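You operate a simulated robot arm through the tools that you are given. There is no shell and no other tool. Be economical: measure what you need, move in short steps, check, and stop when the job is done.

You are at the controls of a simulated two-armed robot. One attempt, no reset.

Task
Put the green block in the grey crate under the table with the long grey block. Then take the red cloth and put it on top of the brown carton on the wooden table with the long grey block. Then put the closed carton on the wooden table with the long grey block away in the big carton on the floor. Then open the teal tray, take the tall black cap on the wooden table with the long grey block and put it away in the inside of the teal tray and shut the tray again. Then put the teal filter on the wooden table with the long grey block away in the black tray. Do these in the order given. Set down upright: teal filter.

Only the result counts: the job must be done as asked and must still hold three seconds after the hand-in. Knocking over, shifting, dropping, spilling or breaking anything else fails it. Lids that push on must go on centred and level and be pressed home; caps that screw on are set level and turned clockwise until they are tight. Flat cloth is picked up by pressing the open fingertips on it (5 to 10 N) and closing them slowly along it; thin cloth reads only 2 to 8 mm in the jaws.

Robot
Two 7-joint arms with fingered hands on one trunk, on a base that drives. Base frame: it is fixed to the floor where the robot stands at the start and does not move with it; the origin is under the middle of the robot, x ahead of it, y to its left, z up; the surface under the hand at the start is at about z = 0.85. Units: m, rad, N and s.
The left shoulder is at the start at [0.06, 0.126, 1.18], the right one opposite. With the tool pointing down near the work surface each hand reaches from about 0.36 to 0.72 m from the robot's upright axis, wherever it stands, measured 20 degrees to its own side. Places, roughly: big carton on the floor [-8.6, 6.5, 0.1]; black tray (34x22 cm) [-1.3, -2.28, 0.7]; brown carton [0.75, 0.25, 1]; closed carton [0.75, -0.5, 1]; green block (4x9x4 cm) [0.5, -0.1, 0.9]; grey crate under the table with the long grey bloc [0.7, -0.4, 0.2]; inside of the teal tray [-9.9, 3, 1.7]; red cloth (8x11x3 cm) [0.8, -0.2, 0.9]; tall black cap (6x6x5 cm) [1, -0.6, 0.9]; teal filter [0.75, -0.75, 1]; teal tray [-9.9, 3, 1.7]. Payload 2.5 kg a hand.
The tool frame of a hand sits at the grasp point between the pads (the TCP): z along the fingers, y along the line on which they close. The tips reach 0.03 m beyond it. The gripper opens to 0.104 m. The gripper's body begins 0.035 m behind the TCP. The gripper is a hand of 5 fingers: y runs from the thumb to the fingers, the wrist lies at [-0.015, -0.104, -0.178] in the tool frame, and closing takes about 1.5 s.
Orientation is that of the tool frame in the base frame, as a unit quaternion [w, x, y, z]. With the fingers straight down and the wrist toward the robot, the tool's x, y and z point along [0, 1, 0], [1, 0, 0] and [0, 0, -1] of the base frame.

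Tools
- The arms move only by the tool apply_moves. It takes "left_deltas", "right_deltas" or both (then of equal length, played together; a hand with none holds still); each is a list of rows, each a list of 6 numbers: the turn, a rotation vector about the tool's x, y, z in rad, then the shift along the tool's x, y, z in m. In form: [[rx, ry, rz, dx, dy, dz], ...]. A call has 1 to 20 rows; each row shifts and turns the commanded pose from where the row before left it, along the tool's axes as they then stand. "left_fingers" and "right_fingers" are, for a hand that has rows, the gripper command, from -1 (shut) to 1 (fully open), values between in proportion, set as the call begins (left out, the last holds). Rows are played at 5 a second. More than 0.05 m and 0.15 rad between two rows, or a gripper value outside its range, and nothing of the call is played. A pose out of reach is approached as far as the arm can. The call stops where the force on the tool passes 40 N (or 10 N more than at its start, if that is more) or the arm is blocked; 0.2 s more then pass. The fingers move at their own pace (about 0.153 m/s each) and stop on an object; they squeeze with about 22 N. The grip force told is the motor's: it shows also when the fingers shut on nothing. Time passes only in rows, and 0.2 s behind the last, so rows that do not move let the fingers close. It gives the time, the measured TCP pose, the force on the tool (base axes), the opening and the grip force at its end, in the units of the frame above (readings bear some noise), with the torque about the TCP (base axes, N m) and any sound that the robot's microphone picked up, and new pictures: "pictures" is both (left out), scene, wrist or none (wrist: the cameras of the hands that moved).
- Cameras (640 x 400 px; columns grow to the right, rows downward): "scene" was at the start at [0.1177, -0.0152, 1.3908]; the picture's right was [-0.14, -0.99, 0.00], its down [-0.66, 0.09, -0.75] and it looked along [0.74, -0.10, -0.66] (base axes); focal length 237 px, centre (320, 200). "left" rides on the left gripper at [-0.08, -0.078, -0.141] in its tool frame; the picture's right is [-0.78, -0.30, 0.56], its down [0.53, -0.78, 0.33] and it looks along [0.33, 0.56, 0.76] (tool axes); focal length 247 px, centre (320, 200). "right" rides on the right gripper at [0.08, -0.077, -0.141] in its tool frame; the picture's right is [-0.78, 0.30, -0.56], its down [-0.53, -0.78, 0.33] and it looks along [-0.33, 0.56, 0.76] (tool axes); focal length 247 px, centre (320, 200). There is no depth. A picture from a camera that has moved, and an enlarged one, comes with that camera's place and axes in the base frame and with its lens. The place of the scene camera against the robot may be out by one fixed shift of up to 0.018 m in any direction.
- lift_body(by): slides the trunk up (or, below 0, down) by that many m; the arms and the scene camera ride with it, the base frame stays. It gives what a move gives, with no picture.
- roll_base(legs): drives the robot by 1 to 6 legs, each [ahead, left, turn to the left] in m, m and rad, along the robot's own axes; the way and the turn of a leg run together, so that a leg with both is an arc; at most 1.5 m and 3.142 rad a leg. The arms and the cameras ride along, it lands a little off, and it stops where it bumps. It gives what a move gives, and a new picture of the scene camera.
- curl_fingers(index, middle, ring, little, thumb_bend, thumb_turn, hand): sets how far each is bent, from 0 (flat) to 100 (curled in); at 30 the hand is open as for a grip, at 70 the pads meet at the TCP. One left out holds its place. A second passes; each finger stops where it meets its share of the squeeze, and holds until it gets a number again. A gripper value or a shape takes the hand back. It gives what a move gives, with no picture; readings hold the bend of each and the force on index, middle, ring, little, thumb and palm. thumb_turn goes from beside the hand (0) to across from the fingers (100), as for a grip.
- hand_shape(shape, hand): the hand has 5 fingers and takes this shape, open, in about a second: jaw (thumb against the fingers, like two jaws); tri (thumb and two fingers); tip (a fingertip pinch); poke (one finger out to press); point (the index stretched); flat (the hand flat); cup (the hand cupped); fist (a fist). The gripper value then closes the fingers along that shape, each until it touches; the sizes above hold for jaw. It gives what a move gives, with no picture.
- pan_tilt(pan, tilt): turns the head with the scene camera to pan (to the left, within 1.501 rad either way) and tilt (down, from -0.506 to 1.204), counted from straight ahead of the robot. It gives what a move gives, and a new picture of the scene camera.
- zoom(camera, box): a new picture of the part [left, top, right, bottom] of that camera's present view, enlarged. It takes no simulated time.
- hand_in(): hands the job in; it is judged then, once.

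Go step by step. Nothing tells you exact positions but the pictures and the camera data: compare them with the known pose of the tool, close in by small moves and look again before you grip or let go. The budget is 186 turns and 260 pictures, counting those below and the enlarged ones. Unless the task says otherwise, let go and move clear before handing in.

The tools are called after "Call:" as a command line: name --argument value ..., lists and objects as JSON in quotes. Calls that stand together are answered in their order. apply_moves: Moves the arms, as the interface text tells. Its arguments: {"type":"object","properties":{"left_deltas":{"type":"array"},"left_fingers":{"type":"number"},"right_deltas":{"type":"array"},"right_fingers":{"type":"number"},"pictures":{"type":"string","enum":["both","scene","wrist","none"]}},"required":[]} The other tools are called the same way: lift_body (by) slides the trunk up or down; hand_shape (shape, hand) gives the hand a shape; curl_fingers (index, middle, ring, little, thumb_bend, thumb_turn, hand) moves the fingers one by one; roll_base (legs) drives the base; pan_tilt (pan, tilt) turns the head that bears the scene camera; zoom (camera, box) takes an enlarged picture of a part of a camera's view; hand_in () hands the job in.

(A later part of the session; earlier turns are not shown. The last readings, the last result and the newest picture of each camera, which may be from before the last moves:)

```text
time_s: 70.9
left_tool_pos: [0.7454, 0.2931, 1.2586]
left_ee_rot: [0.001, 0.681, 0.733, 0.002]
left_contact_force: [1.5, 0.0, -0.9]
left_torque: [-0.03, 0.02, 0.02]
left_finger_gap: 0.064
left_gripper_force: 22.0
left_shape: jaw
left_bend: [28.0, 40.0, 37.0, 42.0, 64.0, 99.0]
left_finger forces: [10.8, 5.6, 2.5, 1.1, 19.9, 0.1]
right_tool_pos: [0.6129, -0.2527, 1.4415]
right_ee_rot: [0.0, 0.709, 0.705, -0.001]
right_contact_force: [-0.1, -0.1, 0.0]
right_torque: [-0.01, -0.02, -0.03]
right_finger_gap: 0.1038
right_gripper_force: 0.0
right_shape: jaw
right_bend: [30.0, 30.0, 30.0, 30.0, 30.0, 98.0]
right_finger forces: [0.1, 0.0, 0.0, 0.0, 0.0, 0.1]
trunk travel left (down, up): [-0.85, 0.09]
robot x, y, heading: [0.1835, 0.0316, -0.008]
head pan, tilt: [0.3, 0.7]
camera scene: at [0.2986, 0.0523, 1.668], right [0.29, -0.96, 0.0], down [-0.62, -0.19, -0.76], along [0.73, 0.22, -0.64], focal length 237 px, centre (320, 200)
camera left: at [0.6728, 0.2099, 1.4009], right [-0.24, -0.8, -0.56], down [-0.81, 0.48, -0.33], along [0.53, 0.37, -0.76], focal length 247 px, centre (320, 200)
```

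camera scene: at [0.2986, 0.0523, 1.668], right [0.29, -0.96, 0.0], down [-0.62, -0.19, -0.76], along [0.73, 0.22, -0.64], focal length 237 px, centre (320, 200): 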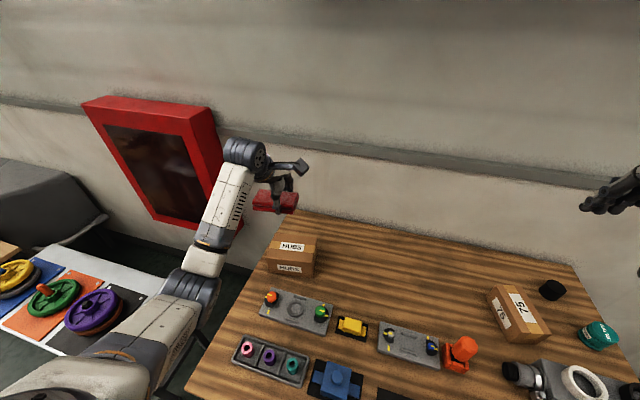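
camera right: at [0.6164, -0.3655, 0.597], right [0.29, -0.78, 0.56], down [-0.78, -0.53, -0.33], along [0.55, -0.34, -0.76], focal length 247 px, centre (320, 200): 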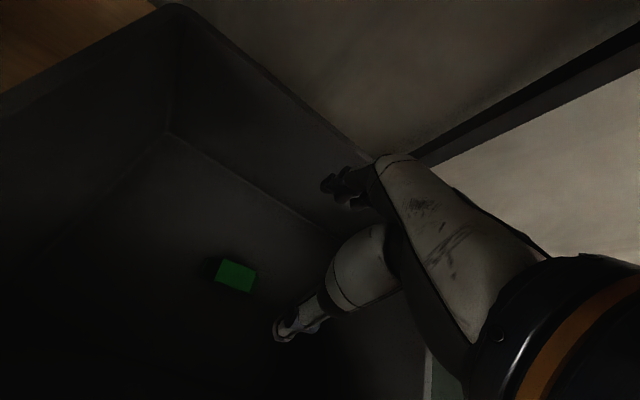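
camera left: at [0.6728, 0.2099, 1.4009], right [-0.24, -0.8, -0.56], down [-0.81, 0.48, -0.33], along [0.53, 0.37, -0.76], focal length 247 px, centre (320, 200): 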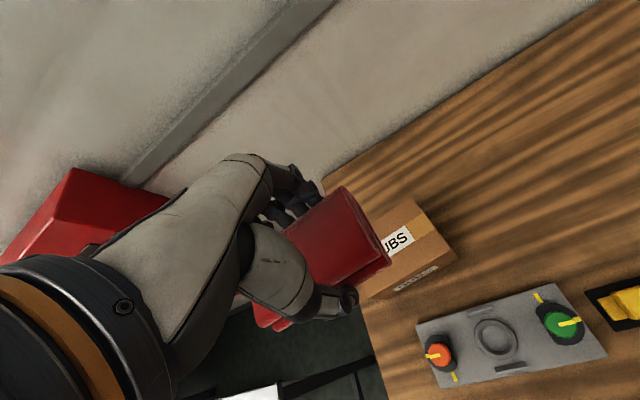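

Now I'll move over the carton's centre and lower the trunk until the cloth is a few cm above it.

Call:
apply_moves --left_deltas '[[0, 0, 0, 0.004, 0.038, 0], [0, 0, 0, 0.004, 0.038, 0], [0, 0, 0, 0, 0, 0]]' --pictures "none"

Call:
lift_body --by -0.24

Call:
apply_moves --left_deltas '[[0, 0, 0, 0, 0, 0]]'

Call:
zoom --camera "scene" --box '[180, 100, 420, 250]'

```text
time_s: 71.7
left_tool_pos: [0.8201, 0.3086, 1.2576]
left_ee_rot: [0.001, 0.681, 0.732, 0.001]
left_contact_force: [-0.3, 0.7, -0.2]
left_torque: [-0.01, 0.03, 0.01]
left_finger_gap: 0.0642
left_gripper_force: 22.0
left_shape: jaw
left_bend: [28.0, 40.0, 37.0, 42.0, 64.0, 99.0]
left_finger forces: [10.8, 5.5, 2.6, 1.1, 19.9, 0.1]
right_tool_pos: [0.6117, -0.2522, 1.4421]
right_ee_rot: [0.0, 0.709, 0.705, 0.0]
right_contact_force: [-0.2, 0.3, 0.2]
right_torque: [-0.01, 0.01, 0.02]
right_finger_gap: 0.1039
right_gripper_force: 0.0
right_shape: jaw
right_bend: [30.0, 30.0, 30.0, 30.0, 30.0, 98.0]
right_finger forces: [0.0, 0.1, 0.1, 0.1, 0.0, 0.0]
trunk travel left (down, up): [-0.85, 0.09]
robot x, y, heading: [0.1844, 0.0315, -0.002]
head pan, tilt: [0.3, 0.7]
```

```text
time_s: 74.2
left_tool_pos: [0.8201, 0.308, 1.0184]
left_ee_rot: [0.0, 0.681, 0.732, 0.001]
left_contact_force: [-0.3, 0.1, 0.2]
left_torque: [-0.01, 0.0, 0.03]
left_finger_gap: 0.0641
left_gripper_force: 21.7
left_shape: jaw
left_bend: [28.0, 40.0, 37.0, 42.0, 64.0, 99.0]
left_finger forces: [10.7, 5.6, 2.5, 1.2, 20.0, 0.0]
right_tool_pos: [0.6112, -0.2528, 1.2032]
right_ee_rot: [0.0, 0.709, 0.705, 0.0]
right_contact_force: [-0.6, 0.4, 0.0]
right_torque: [-0.02, -0.01, -0.02]
right_finger_gap: 0.1036
right_gripper_force: 0.1
right_shape: jaw
right_bend: [30.0, 30.0, 30.0, 30.0, 30.0, 98.0]
right_finger forces: [0.0, 0.0, 0.0, 0.0, 0.0, 0.1]
trunk travel left (down, up): [-0.61, 0.33]
robot x, y, heading: [0.1795, 0.0315, -0.007]
head pan, tilt: [0.3, 0.7]
```

```text
time_s: 74.6
left_tool_pos: [0.8219, 0.3092, 1.0187]
left_ee_rot: [0.0, 0.681, 0.732, 0.0]
left_contact_force: [0.7, -0.2, -0.7]
left_torque: [-0.02, -0.02, 0.0]
left_finger_gap: 0.0643
left_gripper_force: 21.9
left_shape: jaw
left_bend: [28.0, 40.0, 37.0, 42.0, 64.0, 99.0]
left_finger forces: [10.7, 5.6, 2.5, 1.2, 20.0, 0.1]
right_tool_pos: [0.6113, -0.252, 1.2024]
right_ee_rot: [0.0, 0.709, 0.706, 0.0]
right_contact_force: [0.7, -0.7, 0.1]
right_torque: [-0.01, -0.04, 0.02]
right_finger_gap: 0.1036
right_gripper_force: 0.0
right_shape: jaw
right_bend: [30.0, 30.0, 30.0, 30.0, 30.0, 98.0]
right_finger forces: [0.0, 0.1, 0.0, 0.1, 0.1, 0.1]
trunk travel left (down, up): [-0.61, 0.33]
robot x, y, heading: [0.1832, 0.0307, -0.008]
head pan, tilt: [0.3, 0.7]
camera scene: at [0.2985, 0.0532, 1.4281], right [0.29, -0.96, 0.0], down [-0.62, -0.19, -0.76], along [0.73, 0.22, -0.64], focal length 237 px, centre (320, 200)
camera left: at [0.7492, 0.224, 1.1599], right [-0.24, -0.8, -0.56], down [-0.81, 0.48, -0.33], along [0.53, 0.37, -0.76], focal length 247 px, centre (320, 200)
```

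scene: 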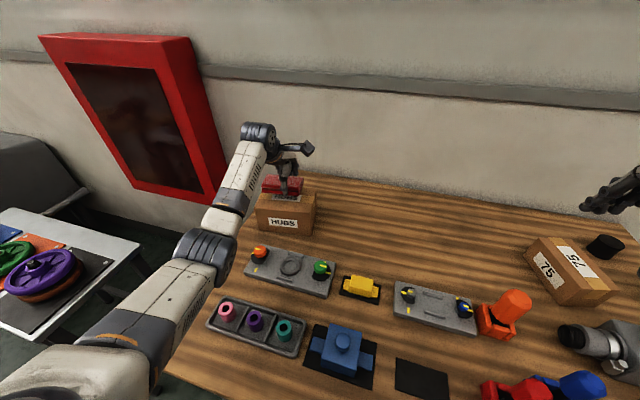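
left: 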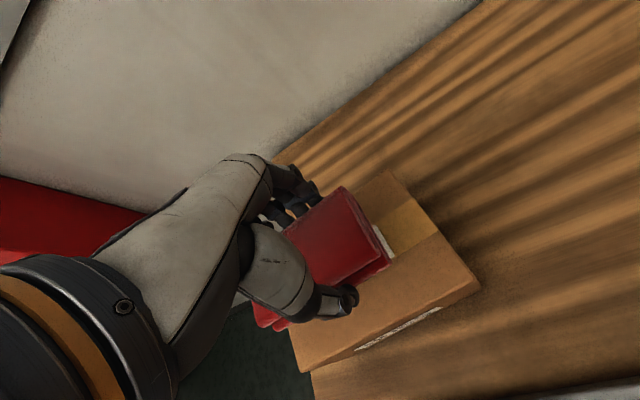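

```text
2.67 times, centred on (300, 175) of scene
camera zoom: at [0.2985, 0.0532, 1.4281], right [0.29, -0.96, 0.0], down [-0.62, -0.19, -0.76], along [0.73, 0.22, -0.64], focal length 632 px, centre (373, 267)
```

zoom: 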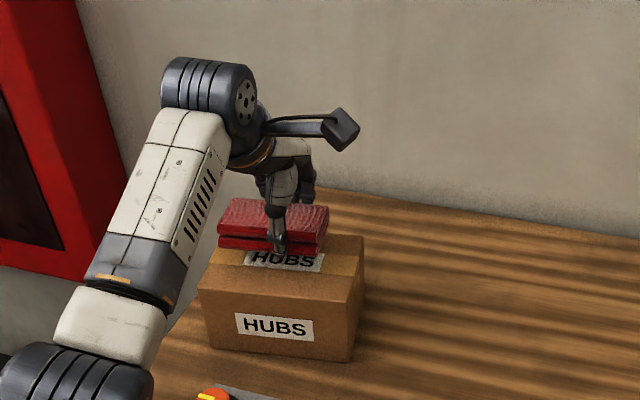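

The cloth is centred over the carton to within about a centimetre. I'll shift slightly right and lower in small steps until touch.

Call:
apply_moves --left_deltas '[[0, 0, 0, -0.006, 0, 0.01], [0, 0, 0, 0, 0, 0.01], [0, 0, 0, 0, 0, 0.006], [0, 0, 0, 0, 0, 0.004], [0, 0, 0, 0, 0, 0]]'

Call:
zoom --camera "scene" --box '[200, 120, 360, 220]'

```text
time_s: 75.8
left_tool_pos: [0.82, 0.3019, 0.9889]
left_ee_rot: [0.0, 0.681, 0.732, 0.0]
left_contact_force: [-0.1, 0.2, -0.8]
left_torque: [-0.02, -0.04, 0.0]
left_finger_gap: 0.0644
left_gripper_force: 22.2
left_shape: jaw
left_bend: [28.0, 40.0, 37.0, 42.0, 64.0, 99.0]
left_finger forces: [10.6, 5.6, 2.5, 1.1, 19.9, 0.0]
right_tool_pos: [0.6116, -0.2533, 1.2021]
right_ee_rot: [0.0, 0.709, 0.705, 0.0]
right_contact_force: [-0.1, -0.4, -0.3]
right_torque: [0.0, -0.03, -0.01]
right_finger_gap: 0.1038
right_gripper_force: 0.0
right_shape: jaw
right_bend: [30.0, 30.0, 30.0, 30.0, 30.0, 98.0]
right_finger forces: [0.0, 0.0, 0.0, 0.0, 0.0, 0.2]
trunk travel left (down, up): [-0.61, 0.33]
robot x, y, heading: [0.1826, 0.0348, -0.005]
head pan, tilt: [0.3, 0.7]
camera scene: at [0.2985, 0.0532, 1.428], right [0.29, -0.96, 0.0], down [-0.62, -0.19, -0.76], along [0.73, 0.22, -0.64], focal length 237 px, centre (320, 200)
camera left: at [0.7491, 0.2182, 1.1309], right [-0.24, -0.8, -0.56], down [-0.81, 0.48, -0.33], along [0.53, 0.37, -0.76], focal length 247 px, centre (320, 200)
```

scene: 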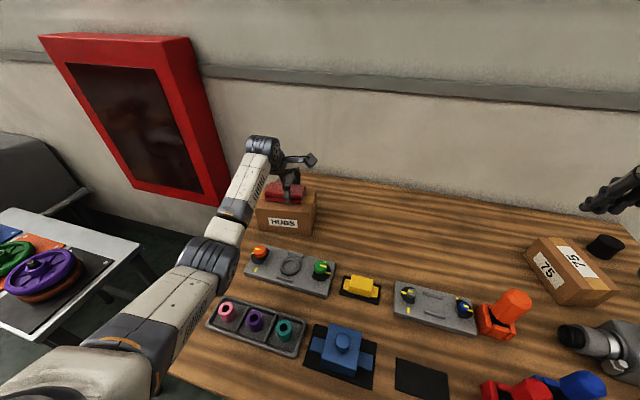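
left: 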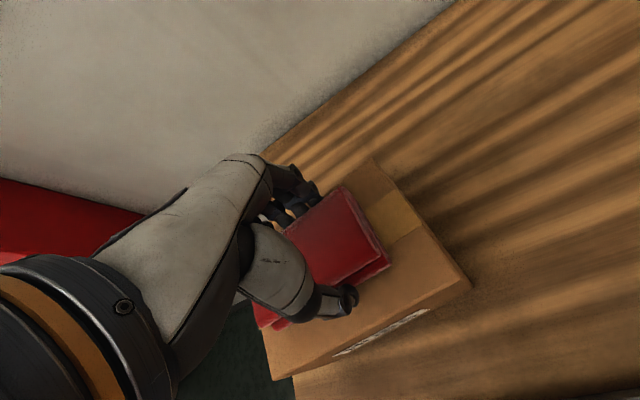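

```text
4.00 times, centred on (280, 170) of scene
camera zoom: at [0.2985, 0.0532, 1.428], right [0.29, -0.96, 0.0], down [-0.62, -0.19, -0.76], along [0.73, 0.22, -0.64], focal length 948 px, centre (480, 320)
```

zoom: 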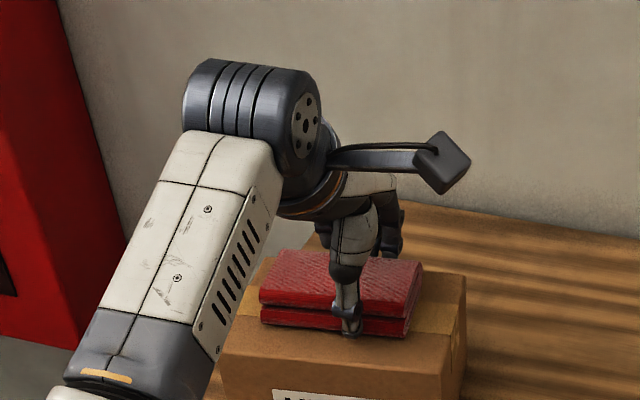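

Well placed; it's a few mm above the carton. I'll lower gently, release, and rise.

Call:
apply_moves --left_deltas '[[0, 0, 0, 0, 0, 0.003], [0, 0, 0, 0, 0, 0.003], [0, 0, 0, 0, 0, 0]]' --pictures "none"

Call:
apply_moves --left_deltas '[[0, 0, 0, 0, 0, 0], [0, 0, 0, 0, 0, 0], [0, 0, 0, 0, 0, 0], [0, 0, 0, 0, 0, 0], [0, 0, 0, 0, 0, 0], [0, 0, 0, 0, 0, 0], [0, 0, 0, 0, 0, 0], [0, 0, 0, 0, 0, -0.02], [0, 0, 0, 0, 0, -0.04], [0, 0, 0, 0, 0, -0.04], [0, 0, 0, 0, 0, 0]]' --left_fingers 1

```text
time_s: 76.6
left_tool_pos: [0.8215, 0.3035, 0.9852]
left_ee_rot: [0.003, 0.68, 0.733, 0.004]
left_contact_force: [-0.2, 0.4, 11.5]
left_torque: [0.05, 0.17, 0.01]
left_finger_gap: 0.0641
left_gripper_force: 21.6
left_shape: jaw
left_bend: [28.0, 40.0, 37.0, 42.0, 64.0, 99.0]
left_finger forces: [11.1, 6.1, 3.0, 1.2, 21.9, 0.0]
right_tool_pos: [0.6114, -0.2524, 1.2034]
right_ee_rot: [-0.001, 0.708, 0.706, 0.0]
right_contact_force: [0.0, 0.5, -0.5]
right_torque: [0.0, 0.01, 0.01]
right_finger_gap: 0.1038
right_gripper_force: 0.1
right_shape: jaw
right_bend: [30.0, 30.0, 30.0, 30.0, 30.0, 98.0]
right_finger forces: [0.0, 0.0, 0.0, 0.0, 0.1, 0.0]
trunk travel left (down, up): [-0.61, 0.33]
robot x, y, heading: [0.1812, 0.0348, -0.008]
head pan, tilt: [0.3, 0.7]
```

```text
time_s: 79.0
left_tool_pos: [0.8197, 0.3023, 1.0833]
left_ee_rot: [0.0, 0.681, 0.732, 0.0]
left_contact_force: [-0.3, 0.6, 0.0]
left_torque: [0.0, 0.0, 0.0]
left_finger_gap: 0.1037
left_gripper_force: 0.1
left_shape: jaw
left_bend: [30.0, 30.0, 30.0, 30.0, 30.0, 98.0]
left_finger forces: [0.0, 0.0, 0.0, 0.0, 0.0, 0.1]
right_tool_pos: [0.6118, -0.2519, 1.202]
right_ee_rot: [0.0, 0.709, 0.706, 0.0]
right_contact_force: [-0.2, 0.6, -0.4]
right_torque: [0.0, 0.05, 0.02]
right_finger_gap: 0.1037
right_gripper_force: 0.1
right_shape: jaw
right_bend: [30.0, 30.0, 30.0, 30.0, 30.0, 98.0]
right_finger forces: [0.0, 0.0, 0.0, 0.1, 0.0, 0.0]
trunk travel left (down, up): [-0.61, 0.33]
robot x, y, heading: [0.1834, 0.0309, -0.005]
head pan, tilt: [0.3, 0.7]
camera scene: at [0.2985, 0.0533, 1.428], right [0.29, -0.96, 0.0], down [-0.62, -0.19, -0.76], along [0.73, 0.22, -0.64], focal length 237 px, centre (320, 200)
camera left: at [0.7492, 0.2176, 1.2247], right [-0.24, -0.8, -0.56], down [-0.81, 0.48, -0.33], along [0.53, 0.37, -0.76], focal length 247 px, centre (320, 200)
```

scene: 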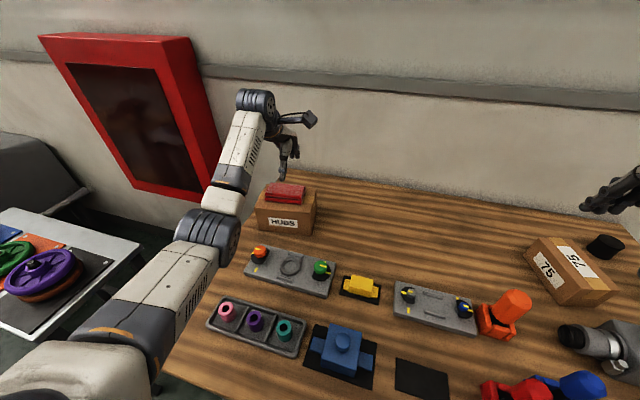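
left: 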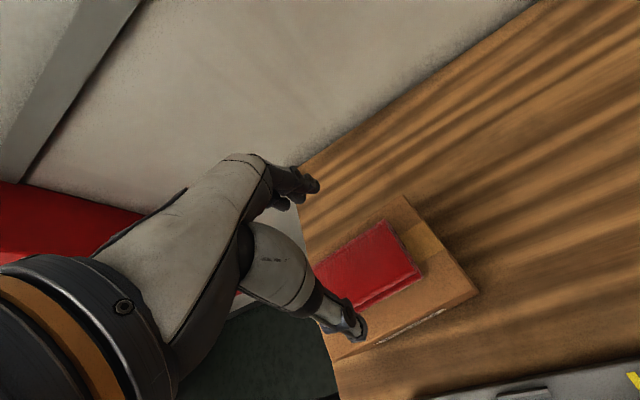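

The cloth lies well on the brown carton. Next is the closed "75" carton (≈8×14 cm, near [0.80, -0.445], turned about 15°). I'll retract, raise, and slide right.

Call:
apply_moves --left_deltas '[[0, 0, 0, 0, -0.03, -0.04], [0, 0, 0, 0, -0.04, -0.02], [0, 0, 0, 0, -0.04, 0], [0, 0, 0, 0, -0.04, 0], [0, 0, 0, 0, 0, 0]]' --pictures "none"

Call:
roll_base --legs '[[0, -0.5, 0.006]]'

Call:
apply_moves --left_deltas '[[0, 0, 0.1382, 0, 0, 0], [0, 0, 0.1382, 0, 0, 0], [0, 0, 0.1382, 0, 0, 0], [0, 0, 0.1382, 0, 0, 0], [0, 0, 0.1382, 0, 0, 0], [0, 0, 0.1382, 0, 0, 0], [0, 0, 0.1382, 0, 0, 0], [0, 0, 0.1382, 0, 0, 0], [0, 0, 0.1382, 0, 0, 0], [0, 0, 0.1382, 0, 0, 0], [0, 0, 0, 0, 0, 0]]'

```text
time_s: 80.2
left_tool_pos: [0.6725, 0.2895, 1.1412]
left_ee_rot: [-0.001, 0.68, 0.733, 0.0]
left_contact_force: [0.1, -0.1, 0.2]
left_torque: [0.0, -0.03, -0.01]
left_finger_gap: 0.104
left_gripper_force: 0.0
left_shape: jaw
left_bend: [30.0, 30.0, 30.0, 30.0, 30.0, 98.0]
left_finger forces: [0.0, 0.0, 0.1, 0.0, 0.0, 0.1]
right_tool_pos: [0.6119, -0.2525, 1.2019]
right_ee_rot: [0.0, 0.709, 0.705, 0.0]
right_contact_force: [-0.9, 0.1, -0.2]
right_torque: [0.02, -0.01, -0.03]
right_finger_gap: 0.1039
right_gripper_force: 0.0
right_shape: jaw
right_bend: [30.0, 30.0, 30.0, 30.0, 30.0, 98.0]
right_finger forces: [0.1, 0.1, 0.0, 0.0, 0.1, 0.0]
trunk travel left (down, up): [-0.61, 0.33]
robot x, y, heading: [0.1817, 0.0288, -0.006]
head pan, tilt: [0.3, 0.7]
```

```text
time_s: 83.1
left_tool_pos: [0.6695, -0.2064, 1.141]
left_ee_rot: [0.001, 0.677, 0.736, 0.0]
left_contact_force: [-0.5, -0.8, -0.3]
left_torque: [0.06, 0.01, 0.03]
left_finger_gap: 0.1037
left_gripper_force: 0.1
left_shape: jaw
left_bend: [30.0, 30.0, 30.0, 30.0, 30.0, 98.0]
left_finger forces: [0.0, 0.0, 0.0, 0.0, 0.0, 0.0]
right_tool_pos: [0.6154, -0.7491, 1.2031]
right_ee_rot: [0.0, 0.706, 0.709, 0.0]
right_contact_force: [0.0, 0.2, -0.2]
right_torque: [0.03, 0.01, -0.03]
right_finger_gap: 0.1037
right_gripper_force: 0.0
right_shape: jaw
right_bend: [30.0, 30.0, 30.0, 30.0, 30.0, 98.0]
right_finger forces: [0.1, 0.0, 0.0, 0.0, 0.0, 0.0]
trunk travel left (down, up): [-0.61, 0.33]
robot x, y, heading: [0.1822, -0.4679, 0.003]
head pan, tilt: [0.3, 0.7]
camera scene: at [0.2974, -0.4467, 1.4281], right [0.3, -0.95, 0.0], down [-0.61, -0.19, -0.77], along [0.73, 0.23, -0.64], focal length 237 px, centre (320, 200)
```

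scene: 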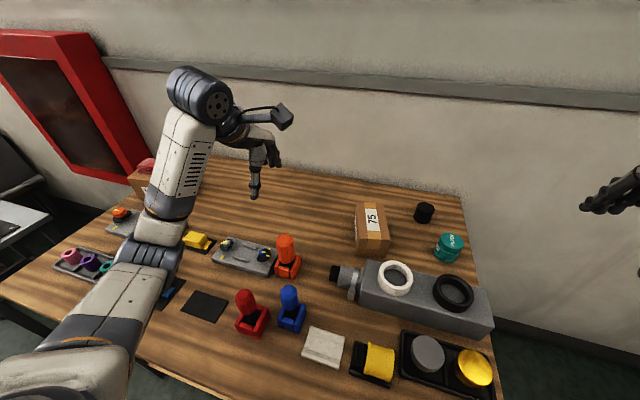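

```text
time_s: 85.5
left_tool_pos: [0.6677, -0.2062, 1.1432]
left_ee_rot: [-0.001, 0.991, 0.134, 0.0]
left_contact_force: [0.7, -0.4, 0.0]
left_torque: [0.0, 0.03, 0.0]
left_finger_gap: 0.1037
left_gripper_force: 0.1
left_shape: jaw
left_bend: [30.0, 30.0, 30.0, 30.0, 30.0, 98.0]
left_finger forces: [0.1, 0.1, 0.0, 0.0, 0.1, 0.1]
right_tool_pos: [0.6149, -0.7486, 1.2032]
right_ee_rot: [0.0, 0.705, 0.709, 0.001]
right_contact_force: [0.3, -0.4, 0.3]
right_torque: [0.01, -0.03, 0.02]
right_finger_gap: 0.1036
right_gripper_force: 0.0
right_shape: jaw
right_bend: [30.0, 30.0, 30.0, 30.0, 30.0, 98.0]
right_finger forces: [0.1, 0.0, 0.1, 0.0, 0.0, 0.0]
trunk travel left (down, up): [-0.61, 0.33]
robot x, y, heading: [0.1834, -0.4666, 0.0]
head pan, tilt: [0.3, 0.7]
camera scene: at [0.2974, -0.4463, 1.4281], right [0.3, -0.95, 0.0], down [-0.61, -0.19, -0.76], along [0.73, 0.23, -0.64], focal length 237 px, centre (320, 200)
camera left: at [0.5716, -0.1514, 1.2849], right [-0.83, 0.08, -0.56], down [0.31, 0.89, -0.33], along [0.47, -0.45, -0.76], focal length 247 px, centre (320, 200)
```

scene: 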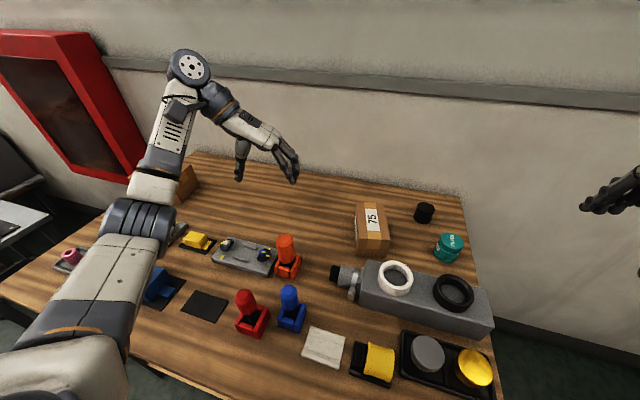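
left: 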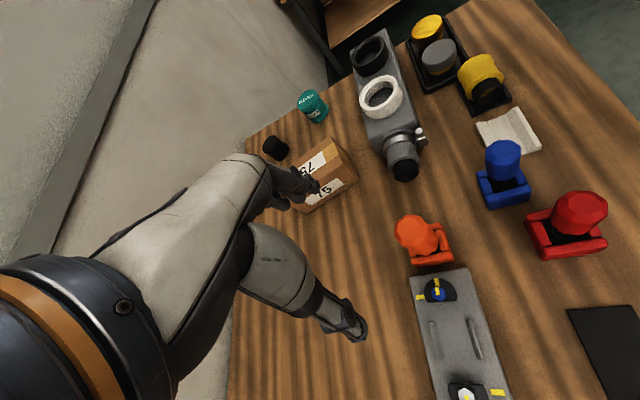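

I'll zoom on the closed carton for its corners.

Call:
zoom --camera "scene" --box '[320, 170, 480, 270]'

Call:
zoom --camera "left" --box '[240, 110, 400, 210]'

```text
4.00 times, centred on (400, 220) of scene
camera zoom: at [0.2974, -0.4463, 1.4281], right [0.3, -0.95, 0.0], down [-0.61, -0.19, -0.76], along [0.73, 0.23, -0.64], focal length 948 px, centre (0, 120)
```

zoom: 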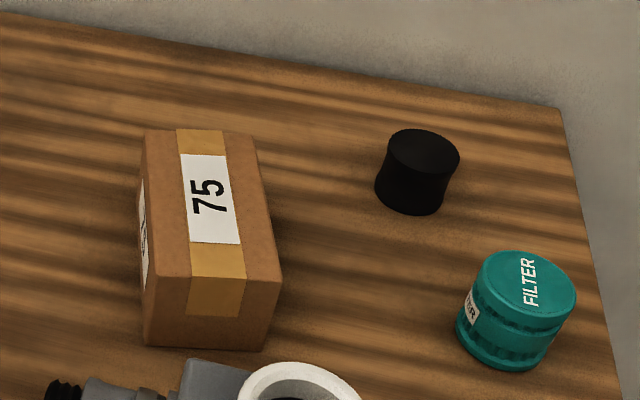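

```text
4.00 times, centred on (320, 160) of left
camera zoom: at [0.5716, -0.1514, 1.2849], right [-0.83, 0.08, -0.56], down [0.31, 0.89, -0.33], along [0.47, -0.45, -0.76], focal length 988 px, centre (320, 360)
```

zoom: 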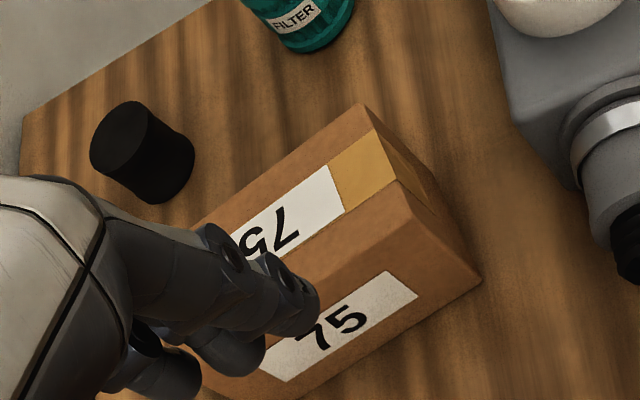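

The carton: front edge centre ≈[0.747, -0.461], long axis turned 0.21 rad, about 8.7 cm wide, top z ≈ 0.925. I'll bring the left hand above it, aligned.

Call:
roll_base --legs '[[0.02, 0, 0]]'

Call:
apply_moves --left_deltas '[[0, 0, 0.06, 0, 0, 0], [0, 0, 0, 0.011, 0.043, 0], [0, 0, 0, 0.011, 0.043, 0], [0, 0, 0, 0.011, 0.043, 0], [0, 0, 0, 0.011, 0.043, 0], [0, 0, 0, 0.011, 0.043, 0], [0, 0, 0, 0.011, 0.043, 0], [0, 0, 0, 0, 0, 0]]' --pictures "none"

Call:
lift_body --by -0.1

Call:
apply_moves --left_deltas '[[0, 0, 0, 0, 0, 0]]'

```text
time_s: 86.3
left_tool_pos: [0.69, -0.2071, 1.1431]
left_ee_rot: [0.0, 0.991, 0.136, 0.0]
left_contact_force: [0.6, -0.3, 0.0]
left_torque: [0.0, 0.03, 0.01]
left_finger_gap: 0.1036
left_gripper_force: 0.1
left_shape: jaw
left_bend: [30.0, 30.0, 30.0, 30.0, 30.0, 98.0]
left_finger forces: [0.0, 0.0, 0.1, 0.1, 0.0, 0.0]
right_tool_pos: [0.6337, -0.7482, 1.2007]
right_ee_rot: [0.0, 0.705, 0.709, 0.0]
right_contact_force: [0.1, 0.3, 0.1]
right_torque: [0.03, 0.04, -0.01]
right_finger_gap: 0.1036
right_gripper_force: 0.1
right_shape: jaw
right_bend: [30.0, 30.0, 30.0, 30.0, 30.0, 98.0]
right_finger forces: [0.1, 0.0, 0.0, 0.1, 0.1, 0.0]
trunk travel left (down, up): [-0.61, 0.33]
robot x, y, heading: [0.199, -0.4637, 0.005]
head pan, tilt: [0.3, 0.7]
camera scene: at [0.3179, -0.4462, 1.4279], right [0.3, -0.95, 0.0], down [-0.62, -0.19, -0.76], along [0.73, 0.23, -0.64], focal length 237 px, centre (320, 200)
```

scene: 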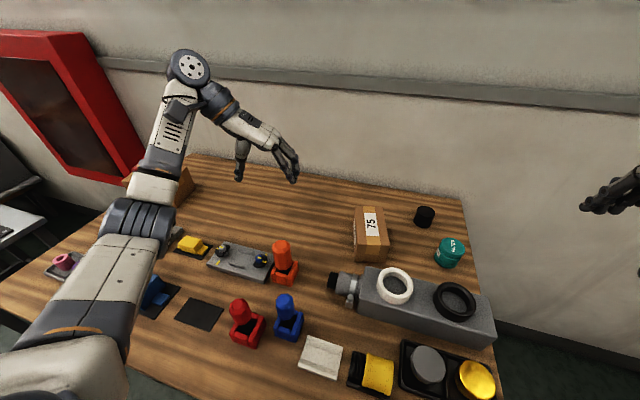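

```text
time_s: 88.1
left_tool_pos: [0.779, -0.4418, 1.1332]
left_ee_rot: [0.0, 0.994, 0.105, 0.001]
left_contact_force: [-0.1, -1.1, -0.1]
left_torque: [-0.01, 0.02, 0.02]
left_finger_gap: 0.104
left_gripper_force: 0.0
left_shape: jaw
left_bend: [30.0, 30.0, 30.0, 30.0, 30.0, 98.0]
left_finger forces: [0.0, 0.1, 0.0, 0.0, 0.0, 0.0]
left hand out of reach, approached as far as the arm can: row 7
right_tool_pos: [0.6325, -0.7483, 1.201]
right_ee_rot: [0.0, 0.705, 0.71, 0.0]
right_contact_force: [-0.7, 0.2, 0.2]
right_torque: [-0.02, -0.01, -0.01]
right_finger_gap: 0.1037
right_gripper_force: 0.0
right_shape: jaw
right_bend: [30.0, 30.0, 30.0, 30.0, 30.0, 98.0]
right_finger forces: [0.1, 0.0, 0.0, 0.0, 0.1, 0.1]
trunk travel left (down, up): [-0.61, 0.33]
robot x, y, heading: [0.1999, -0.4665, 0.005]
head pan, tilt: [0.3, 0.7]
```

```text
time_s: 89.4
left_tool_pos: [0.7796, -0.4413, 1.0327]
left_ee_rot: [0.0, 0.994, 0.105, 0.001]
left_contact_force: [0.8, -0.1, 0.1]
left_torque: [0.03, 0.02, 0.01]
left_finger_gap: 0.1039
left_gripper_force: 0.0
left_shape: jaw
left_bend: [30.0, 30.0, 30.0, 30.0, 30.0, 98.0]
left_finger forces: [0.0, 0.0, 0.1, 0.0, 0.0, 0.0]
right_tool_pos: [0.6322, -0.7474, 1.1028]
right_ee_rot: [0.001, 0.705, 0.709, -0.001]
right_contact_force: [-0.6, 0.4, -0.6]
right_torque: [0.01, 0.0, -0.01]
right_finger_gap: 0.1038
right_gripper_force: 0.0
right_shape: jaw
right_bend: [30.0, 30.0, 30.0, 30.0, 30.0, 98.0]
right_finger forces: [0.0, 0.1, 0.1, 0.1, 0.0, 0.1]
trunk travel left (down, up): [-0.51, 0.43]
robot x, y, heading: [0.2009, -0.4712, 0.004]
head pan, tilt: [0.3, 0.7]
```

```text
time_s: 89.8
left_tool_pos: [0.7786, -0.4412, 1.0321]
left_ee_rot: [0.0, 0.994, 0.106, 0.001]
left_contact_force: [-0.1, 0.0, 0.9]
left_torque: [-0.04, -0.02, 0.01]
left_finger_gap: 0.1036
left_gripper_force: 0.0
left_shape: jaw
left_bend: [30.0, 30.0, 30.0, 30.0, 30.0, 98.0]
left_finger forces: [0.0, 0.0, 0.0, 0.0, 0.0, 0.0]
right_tool_pos: [0.6333, -0.7475, 1.1009]
right_ee_rot: [0.0, 0.706, 0.708, 0.0]
right_contact_force: [0.1, 0.3, -0.4]
right_torque: [-0.01, 0.02, -0.02]
right_finger_gap: 0.1037
right_gripper_force: 0.2
right_shape: jaw
right_bend: [30.0, 30.0, 30.0, 30.0, 30.0, 98.0]
right_finger forces: [0.0, 0.0, 0.0, 0.1, 0.1, 0.0]
trunk travel left (down, up): [-0.51, 0.43]
robot x, y, heading: [0.1997, -0.4679, 0.0]
head pan, tilt: [0.3, 0.7]
camera scene: at [0.3168, -0.4462, 1.3281], right [0.3, -0.95, 0.0], down [-0.61, -0.19, -0.76], along [0.73, 0.23, -0.64], focal length 237 px, centre (320, 200)
camera left: at [0.685, -0.3816, 1.1743], right [-0.82, 0.13, -0.56], down [0.36, 0.87, -0.33], along [0.44, -0.47, -0.76], focal length 247 px, centre (320, 200)
```

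scene: 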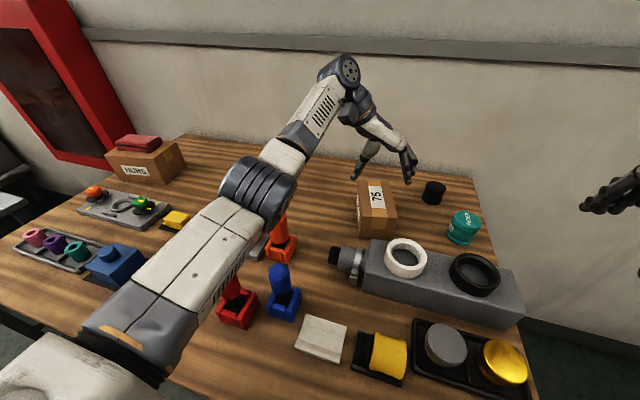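
left: 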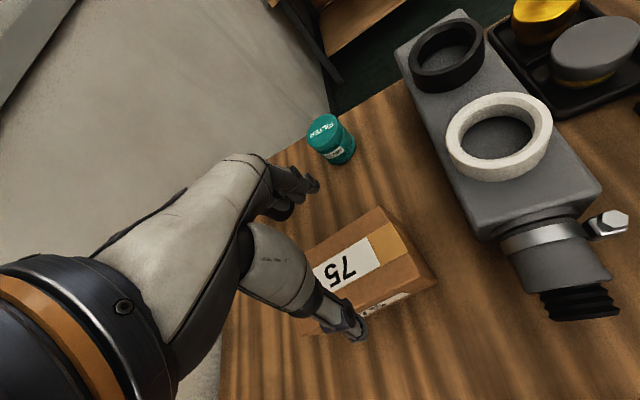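

Reaching this carton from the front makes the elbow too low over the tools. The table's right end gives easy reach to carton, cap and filter with the normal hand pose, so I'll retract, back off, and drive round.

Call:
lift_body --by 0.2

Call:
roll_base --legs '[[-0.65, 0, 0]]'

Call:
apply_moves --left_deltas '[[0, 0, -0.136, 0, 0, 0], [0, 0, -0.136, 0, 0, 0], [0, 0, -0.136, 0, 0, 0], [0, 0, -0.136, 0, 0, 0], [0, 0, -0.136, 0, 0, 0], [0, 0, -0.136, 0, 0, 0], [0, 0, -0.136, 0, 0, 0], [0, 0, -0.136, 0, 0, 0], [0, 0, -0.136, 0, 0, 0], [0, 0, -0.136, 0, 0, 0], [0, 0, 0, 0.035, -0.03, 0], [0, 0, 0, 0.035, -0.03, 0], [0, 0, 0, 0.035, -0.03, 0], [0, 0, 0, 0.035, -0.03, 0], [0, 0, 0, 0.035, -0.03, 0], [0, 0, 0, 0.035, 0, 0], [0, 0, 0, 0, 0, 0]]' --pictures "none"

Call:
pan_tilt --pan -0.9 --tilt 0.5

```text
time_s: 92.0
left_tool_pos: [0.779, -0.4413, 1.2334]
left_ee_rot: [0.0, 0.995, 0.105, 0.0]
left_contact_force: [-0.4, -0.9, 0.9]
left_torque: [0.01, -0.01, 0.0]
left_finger_gap: 0.1038
left_gripper_force: 0.0
left_shape: jaw
left_bend: [30.0, 30.0, 30.0, 30.0, 30.0, 98.0]
left_finger forces: [0.1, 0.0, 0.0, 0.1, 0.0, 0.0]
right_tool_pos: [0.6333, -0.7489, 1.3016]
right_ee_rot: [0.001, 0.705, 0.709, 0.0]
right_contact_force: [0.4, -0.2, -0.1]
right_torque: [0.0, -0.03, 0.0]
right_finger_gap: 0.1034
right_gripper_force: 0.2
right_shape: jaw
right_bend: [30.0, 30.0, 30.0, 30.0, 30.0, 98.0]
right_finger forces: [0.0, 0.0, 0.1, 0.1, 0.0, 0.1]
trunk travel left (down, up): [-0.71, 0.23]
robot x, y, heading: [0.1969, -0.469, 0.002]
head pan, tilt: [0.3, 0.7]
```

```text
time_s: 95.7
left_tool_pos: [0.1231, -0.441, 1.233]
left_ee_rot: [-0.001, 0.994, 0.11, 0.001]
left_contact_force: [0.5, 0.2, 0.3]
left_torque: [0.01, -0.01, 0.01]
left_finger_gap: 0.104
left_gripper_force: 0.1
left_shape: jaw
left_bend: [30.0, 30.0, 30.0, 30.0, 30.0, 98.0]
left_finger forces: [0.0, 0.0, 0.1, 0.0, 0.0, 0.0]
right_tool_pos: [-0.022, -0.7506, 1.3022]
right_ee_rot: [0.0, 0.703, 0.711, 0.0]
right_contact_force: [0.4, -0.1, -0.7]
right_torque: [-0.04, -0.01, -0.02]
right_finger_gap: 0.1039
right_gripper_force: 0.0
right_shape: jaw
right_bend: [30.0, 30.0, 30.0, 30.0, 30.0, 98.0]
right_finger forces: [0.0, 0.0, 0.0, 0.1, 0.0, 0.0]
trunk travel left (down, up): [-0.71, 0.23]
robot x, y, heading: [-0.4567, -0.4689, 0.008]
head pan, tilt: [0.3, 0.7]
camera scene: at [-0.3397, -0.4501, 1.5281], right [0.31, -0.95, 0.0], down [-0.61, -0.2, -0.77], along [0.73, 0.23, -0.64], focal length 237 px, centre (320, 200)
```

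scene: 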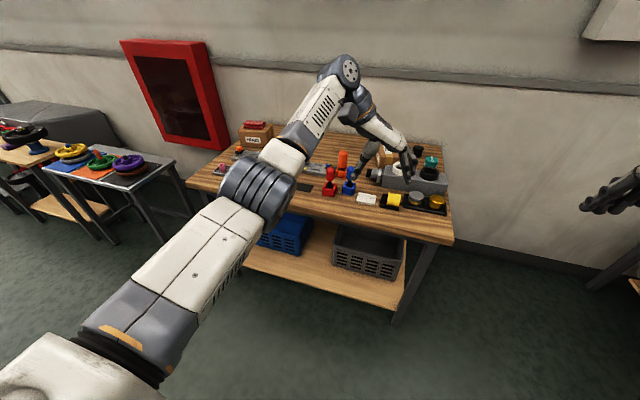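

```text
time_s: 99.2
left_tool_pos: [-0.028, -0.2327, 1.2322]
left_ee_rot: [0.0, 0.705, 0.709, 0.0]
left_contact_force: [0.4, 0.2, -0.4]
left_torque: [0.05, -0.03, 0.0]
left_finger_gap: 0.1036
left_gripper_force: 0.0
left_shape: jaw
left_bend: [30.0, 30.0, 30.0, 30.0, 30.0, 98.0]
left_finger forces: [0.0, 0.0, 0.1, 0.0, 0.0, 0.0]
right_tool_pos: [-0.0207, -0.7498, 1.3012]
right_ee_rot: [0.0, 0.703, 0.711, 0.0]
right_contact_force: [-0.3, 0.1, -0.1]
right_torque: [-0.02, -0.03, 0.03]
right_finger_gap: 0.1037
right_gripper_force: 0.2
right_shape: jaw
right_bend: [30.0, 30.0, 30.0, 30.0, 30.0, 98.0]
right_finger forces: [0.1, 0.0, 0.0, 0.0, 0.1, 0.0]
trunk travel left (down, up): [-0.71, 0.23]
robot x, y, heading: [-0.4551, -0.4727, 0.01]
head pan, tilt: [0.3, 0.7]
```

```text
time_s: 100.7
left_tool_pos: [-0.0279, -0.2342, 1.234]
left_ee_rot: [0.001, 0.704, 0.71, -0.001]
left_contact_force: [0.7, 0.3, -0.4]
left_torque: [0.01, -0.02, 0.0]
left_finger_gap: 0.1039
left_gripper_force: 0.0
left_shape: jaw
left_bend: [30.0, 30.0, 30.0, 30.0, 30.0, 98.0]
left_finger forces: [0.0, 0.0, 0.1, 0.0, 0.0, 0.0]
right_tool_pos: [-0.0193, -0.7498, 1.3015]
right_ee_rot: [0.0, 0.703, 0.712, 0.0]
right_contact_force: [0.4, -0.5, 1.0]
right_torque: [-0.06, 0.02, -0.03]
right_finger_gap: 0.1035
right_gripper_force: 0.1
right_shape: jaw
right_bend: [30.0, 30.0, 30.0, 30.0, 30.0, 98.0]
right_finger forces: [0.0, 0.0, 0.1, 0.0, 0.0, 0.0]
trunk travel left (down, up): [-0.71, 0.23]
robot x, y, heading: [-0.4517, -0.4691, 0.008]
head pan, tilt: [-0.901, 0.499]
camera scene: at [-0.3629, -0.5467, 1.5458], right [-0.78, -0.63, 0.0], down [-0.3, 0.37, -0.88], along [0.55, -0.68, -0.48], focal length 237 px, centre (320, 200)
```

scene: 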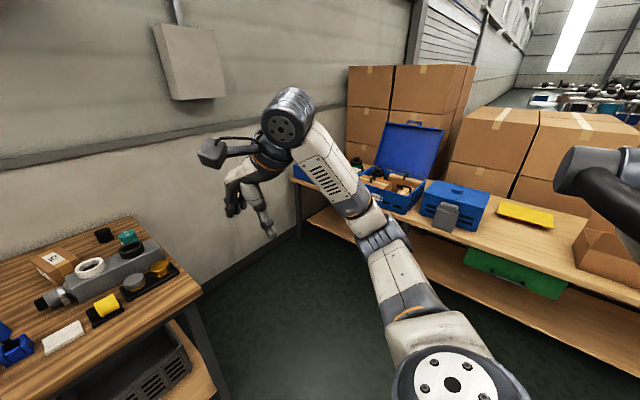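

The gap beside the table is about 1 m wide, enough to stand in. I'll turn to face +y, back to y ≈ -1.12, and strafe in along x at height.

Call:
roll_base --legs '[[0, -0.1, 0], [0, 0, 1.56], [-0.55, 0, 0], [0, -0.6, 0]]'

Call:
pan_tilt --pan -0.3 --tilt 0.6

```text
time_s: 111.3
left_tool_pos: [-0.0923, -0.6865, 1.2327]
left_ee_rot: [0.0, -0.007, 1.0, 0.0]
left_contact_force: [0.3, 0.4, 0.1]
left_torque: [0.0, 0.02, -0.01]
left_finger_gap: 0.1036
left_gripper_force: 0.1
left_shape: jaw
left_bend: [30.0, 30.0, 30.0, 30.0, 30.0, 98.0]
left_finger forces: [0.0, 0.0, 0.0, 0.0, 0.1, 0.0]
right_tool_pos: [0.4231, -0.6768, 1.3019]
right_ee_rot: [0.0, -0.009, 1.0, -0.001]
right_contact_force: [-0.1, 0.6, -0.7]
right_torque: [0.03, 0.02, 0.01]
right_finger_gap: 0.1039
right_gripper_force: 0.0
right_shape: jaw
right_bend: [30.0, 30.0, 30.0, 30.0, 30.0, 98.0]
right_finger forces: [0.0, 0.0, 0.0, 0.1, 0.0, 0.0]
trunk travel left (down, up): [-0.71, 0.23]
robot x, y, heading: [0.1473, -1.1105, 1.585]
head pan, tilt: [-0.901, 0.499]
camera scene: at [0.2126, -1.0188, 1.5457], right [0.63, -0.77, 0.0], down [-0.37, -0.3, -0.88], along [0.68, 0.56, -0.48], focal length 237 px, centre (320, 200)
```

scene: 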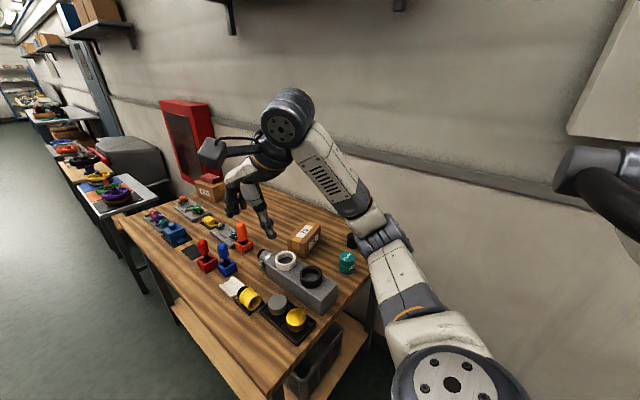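

```text
time_s: 112.3
left_tool_pos: [-0.0935, -0.6861, 1.2329]
left_ee_rot: [0.0, -0.007, 1.0, 0.0]
left_contact_force: [0.3, -0.3, 0.1]
left_torque: [0.0, 0.0, -0.02]
left_finger_gap: 0.104
left_gripper_force: 0.0
left_shape: jaw
left_bend: [30.0, 30.0, 30.0, 30.0, 30.0, 98.0]
left_finger forces: [0.1, 0.0, 0.0, 0.0, 0.0, 0.0]
right_tool_pos: [0.4232, -0.6775, 1.3015]
right_ee_rot: [0.0, -0.008, 1.0, 0.0]
right_contact_force: [-0.4, 0.3, -0.2]
right_torque: [-0.01, -0.01, 0.01]
right_finger_gap: 0.1037
right_gripper_force: 0.0
right_shape: jaw
right_bend: [30.0, 30.0, 30.0, 30.0, 30.0, 98.0]
right_finger forces: [0.0, 0.0, 0.0, 0.0, 0.0, 0.1]
trunk travel left (down, up): [-0.71, 0.23]
robot x, y, heading: [0.148, -1.1128, 1.586]
head pan, tilt: [-0.3, 0.6]
camera scene: at [0.1668, -0.9916, 1.5367], right [0.96, -0.28, 0.0], down [-0.16, -0.54, -0.83], along [0.23, 0.79, -0.56], focal length 237 px, centre (320, 200)
```

scene: 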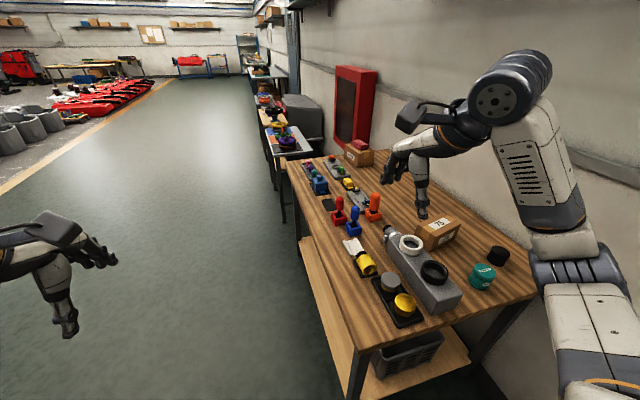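

I'm facing along +y with the table ahead-right. I'll correct the heading and strafe right 0.45 m to x ≈ 0.6.

Call:
roll_base --legs '[[0, -0.45, -0.015]]'

Call:
zoom --camera "right" --box '[0, 0, 640, 400]'

```text
time_s: 115.1
left_tool_pos: [0.3707, -0.679, 1.233]
left_ee_rot: [0.001, 0.003, 1.0, 0.0]
left_contact_force: [-0.8, -0.1, 0.0]
left_torque: [-0.02, 0.02, 0.01]
left_finger_gap: 0.1039
left_gripper_force: 0.0
left_shape: jaw
left_bend: [30.0, 30.0, 30.0, 30.0, 30.0, 98.0]
left_finger forces: [0.1, 0.0, 0.1, 0.0, 0.0, 0.0]
right_tool_pos: [0.887, -0.6792, 1.3019]
right_ee_rot: [0.0, 0.001, 1.0, -0.001]
right_contact_force: [0.5, -0.4, 0.3]
right_torque: [0.02, -0.01, -0.04]
right_finger_gap: 0.1037
right_gripper_force: 0.0
right_shape: jaw
right_bend: [30.0, 30.0, 30.0, 30.0, 30.0, 98.0]
right_finger forces: [0.0, 0.0, 0.0, 0.0, 0.0, 0.1]
trunk travel left (down, up): [-0.71, 0.23]
robot x, y, heading: [0.6008, -1.1106, 1.572]
head pan, tilt: [-0.3, 0.6]
camera scene: at [0.6249, -0.9891, 1.5367], right [0.95, -0.3, 0.0], down [-0.17, -0.54, -0.83], along [0.25, 0.79, -0.57], focal length 237 px, centre (320, 200)
```

scene: 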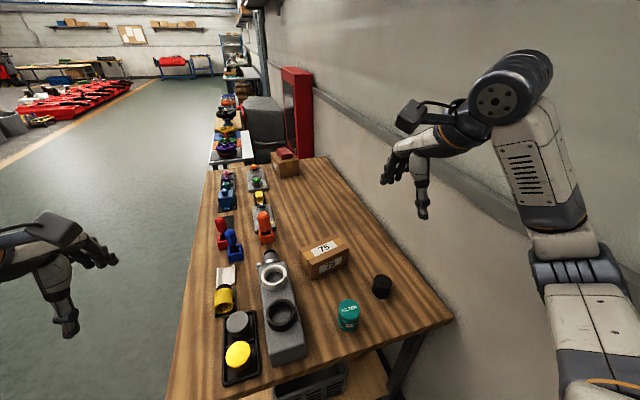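

```text
1.00 times, centred on (320, 200) of right (not enlarged: the box is as wide or as high as the picture)
camera zoom: at [0.8062, -0.7568, 1.4432], right [0.78, 0.29, 0.56], down [0.53, -0.78, -0.33], along [0.34, 0.56, -0.76], focal length 247 px, centre (320, 200)
```

zoom: 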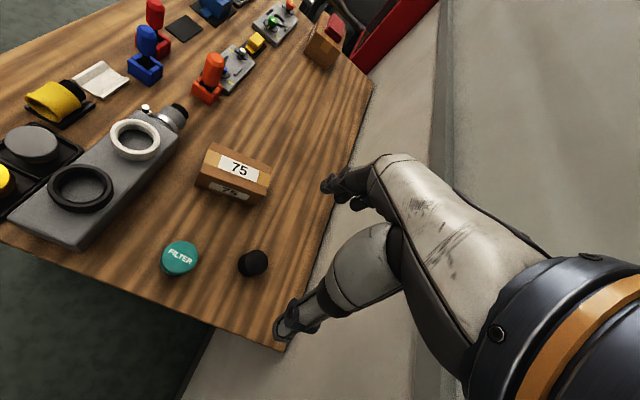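

Good view of the carton from here. I'll drive 0.12 m forward and bring the right hand above the carton, turned to match it.

Call:
roll_base --legs '[[0.12, 0, 0]]'

Call:
apply_moves --right_deltas '[[0, 0, -0.105, 0, 0, 0], [0, 0, -0.105, 0, 0, 0], [0, 0, 0, 0.008, 0.032, 0.03], [0, 0, 0, 0.008, 0.032, 0.03], [0, 0, 0, 0.008, 0.032, 0.03], [0, 0, 0, 0.008, 0.032, 0.03], [0, 0, 0, 0, 0, 0.04], [0, 0, 0, 0, 0, 0.04], [0, 0, 0, 0, 0, 0]]'

```text
time_s: 116.3
left_tool_pos: [0.3715, -0.5607, 1.2323]
left_ee_rot: [0.0, 0.003, 1.0, -0.001]
left_contact_force: [0.7, 0.2, 0.1]
left_torque: [-0.02, -0.02, -0.01]
left_finger_gap: 0.104
left_gripper_force: 0.0
left_shape: jaw
left_bend: [30.0, 30.0, 30.0, 30.0, 30.0, 98.0]
left_finger forces: [0.0, 0.1, 0.0, 0.0, 0.1, 0.1]
right_tool_pos: [0.887, -0.5613, 1.3018]
right_ee_rot: [0.0, 0.002, 1.0, 0.0]
right_contact_force: [0.2, 0.0, 0.1]
right_torque: [0.01, -0.05, 0.0]
right_finger_gap: 0.1039
right_gripper_force: 0.0
right_shape: jaw
right_bend: [30.0, 30.0, 30.0, 30.0, 30.0, 98.0]
right_finger forces: [0.0, 0.0, 0.0, 0.0, 0.1, 0.0]
trunk travel left (down, up): [-0.71, 0.23]
robot x, y, heading: [0.6037, -0.9906, 1.567]
head pan, tilt: [-0.3, 0.6]
camera scene: at [0.6251, -0.8704, 1.5366], right [0.95, -0.3, 0.0], down [-0.17, -0.54, -0.82], along [0.25, 0.79, -0.57], focal length 237 px, centre (320, 200)
```

scene: 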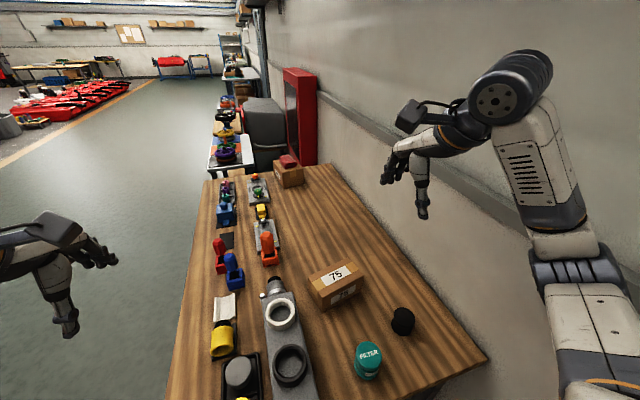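

```text
time_s: 118.3
left_tool_pos: [0.3721, -0.5619, 1.2328]
left_ee_rot: [0.0, 0.004, 1.0, 0.0]
left_contact_force: [1.0, 0.1, 0.7]
left_torque: [-0.01, -0.03, -0.01]
left_finger_gap: 0.1038
left_gripper_force: 0.0
left_shape: jaw
left_bend: [30.0, 30.0, 30.0, 30.0, 30.0, 98.0]
left_finger forces: [0.1, 0.0, 0.1, 0.0, 0.0, 0.0]
right_tool_pos: [0.8317, -0.4418, 1.1011]
right_ee_rot: [0.0, -0.103, 0.995, 0.001]
right_contact_force: [0.3, 1.3, -0.6]
right_torque: [-0.01, 0.02, -0.01]
right_finger_gap: 0.1038
right_gripper_force: 0.0
right_shape: jaw
right_bend: [30.0, 30.0, 30.0, 30.0, 30.0, 98.0]
right_finger forces: [0.1, 0.1, 0.0, 0.1, 0.0, 0.0]
trunk travel left (down, up): [-0.71, 0.23]
robot x, y, heading: [0.6053, -0.9917, 1.571]
head pan, tilt: [-0.3, 0.6]
camera scene: at [0.6252, -0.8716, 1.5367], right [0.95, -0.3, 0.0], down [-0.17, -0.54, -0.83], along [0.25, 0.79, -0.56], focal length 237 px, centre (320, 200)
camera right: at [0.7683, -0.5352, 1.2417], right [0.7, 0.45, 0.56], down [0.68, -0.65, -0.33], along [0.21, 0.61, -0.76], focal length 247 px, centre (320, 200)
```

scene: 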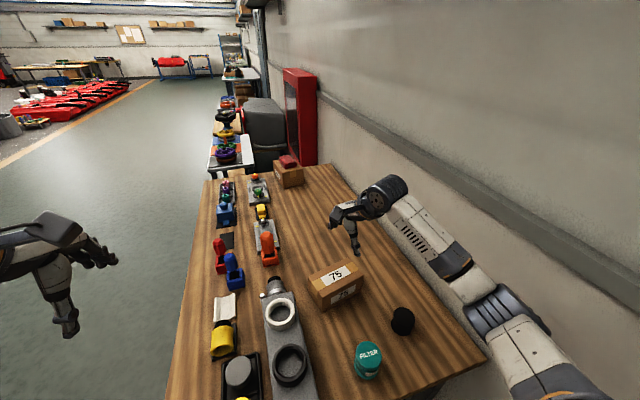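
right: 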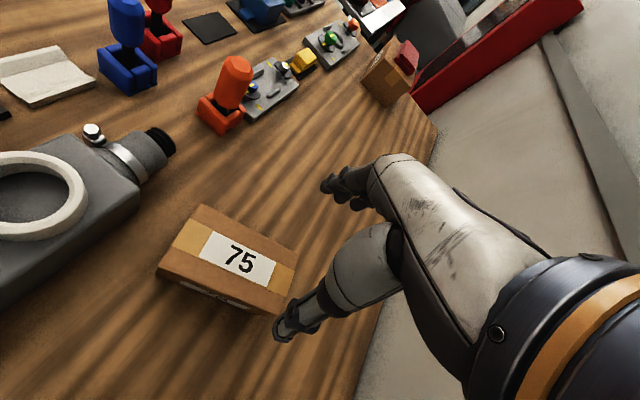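

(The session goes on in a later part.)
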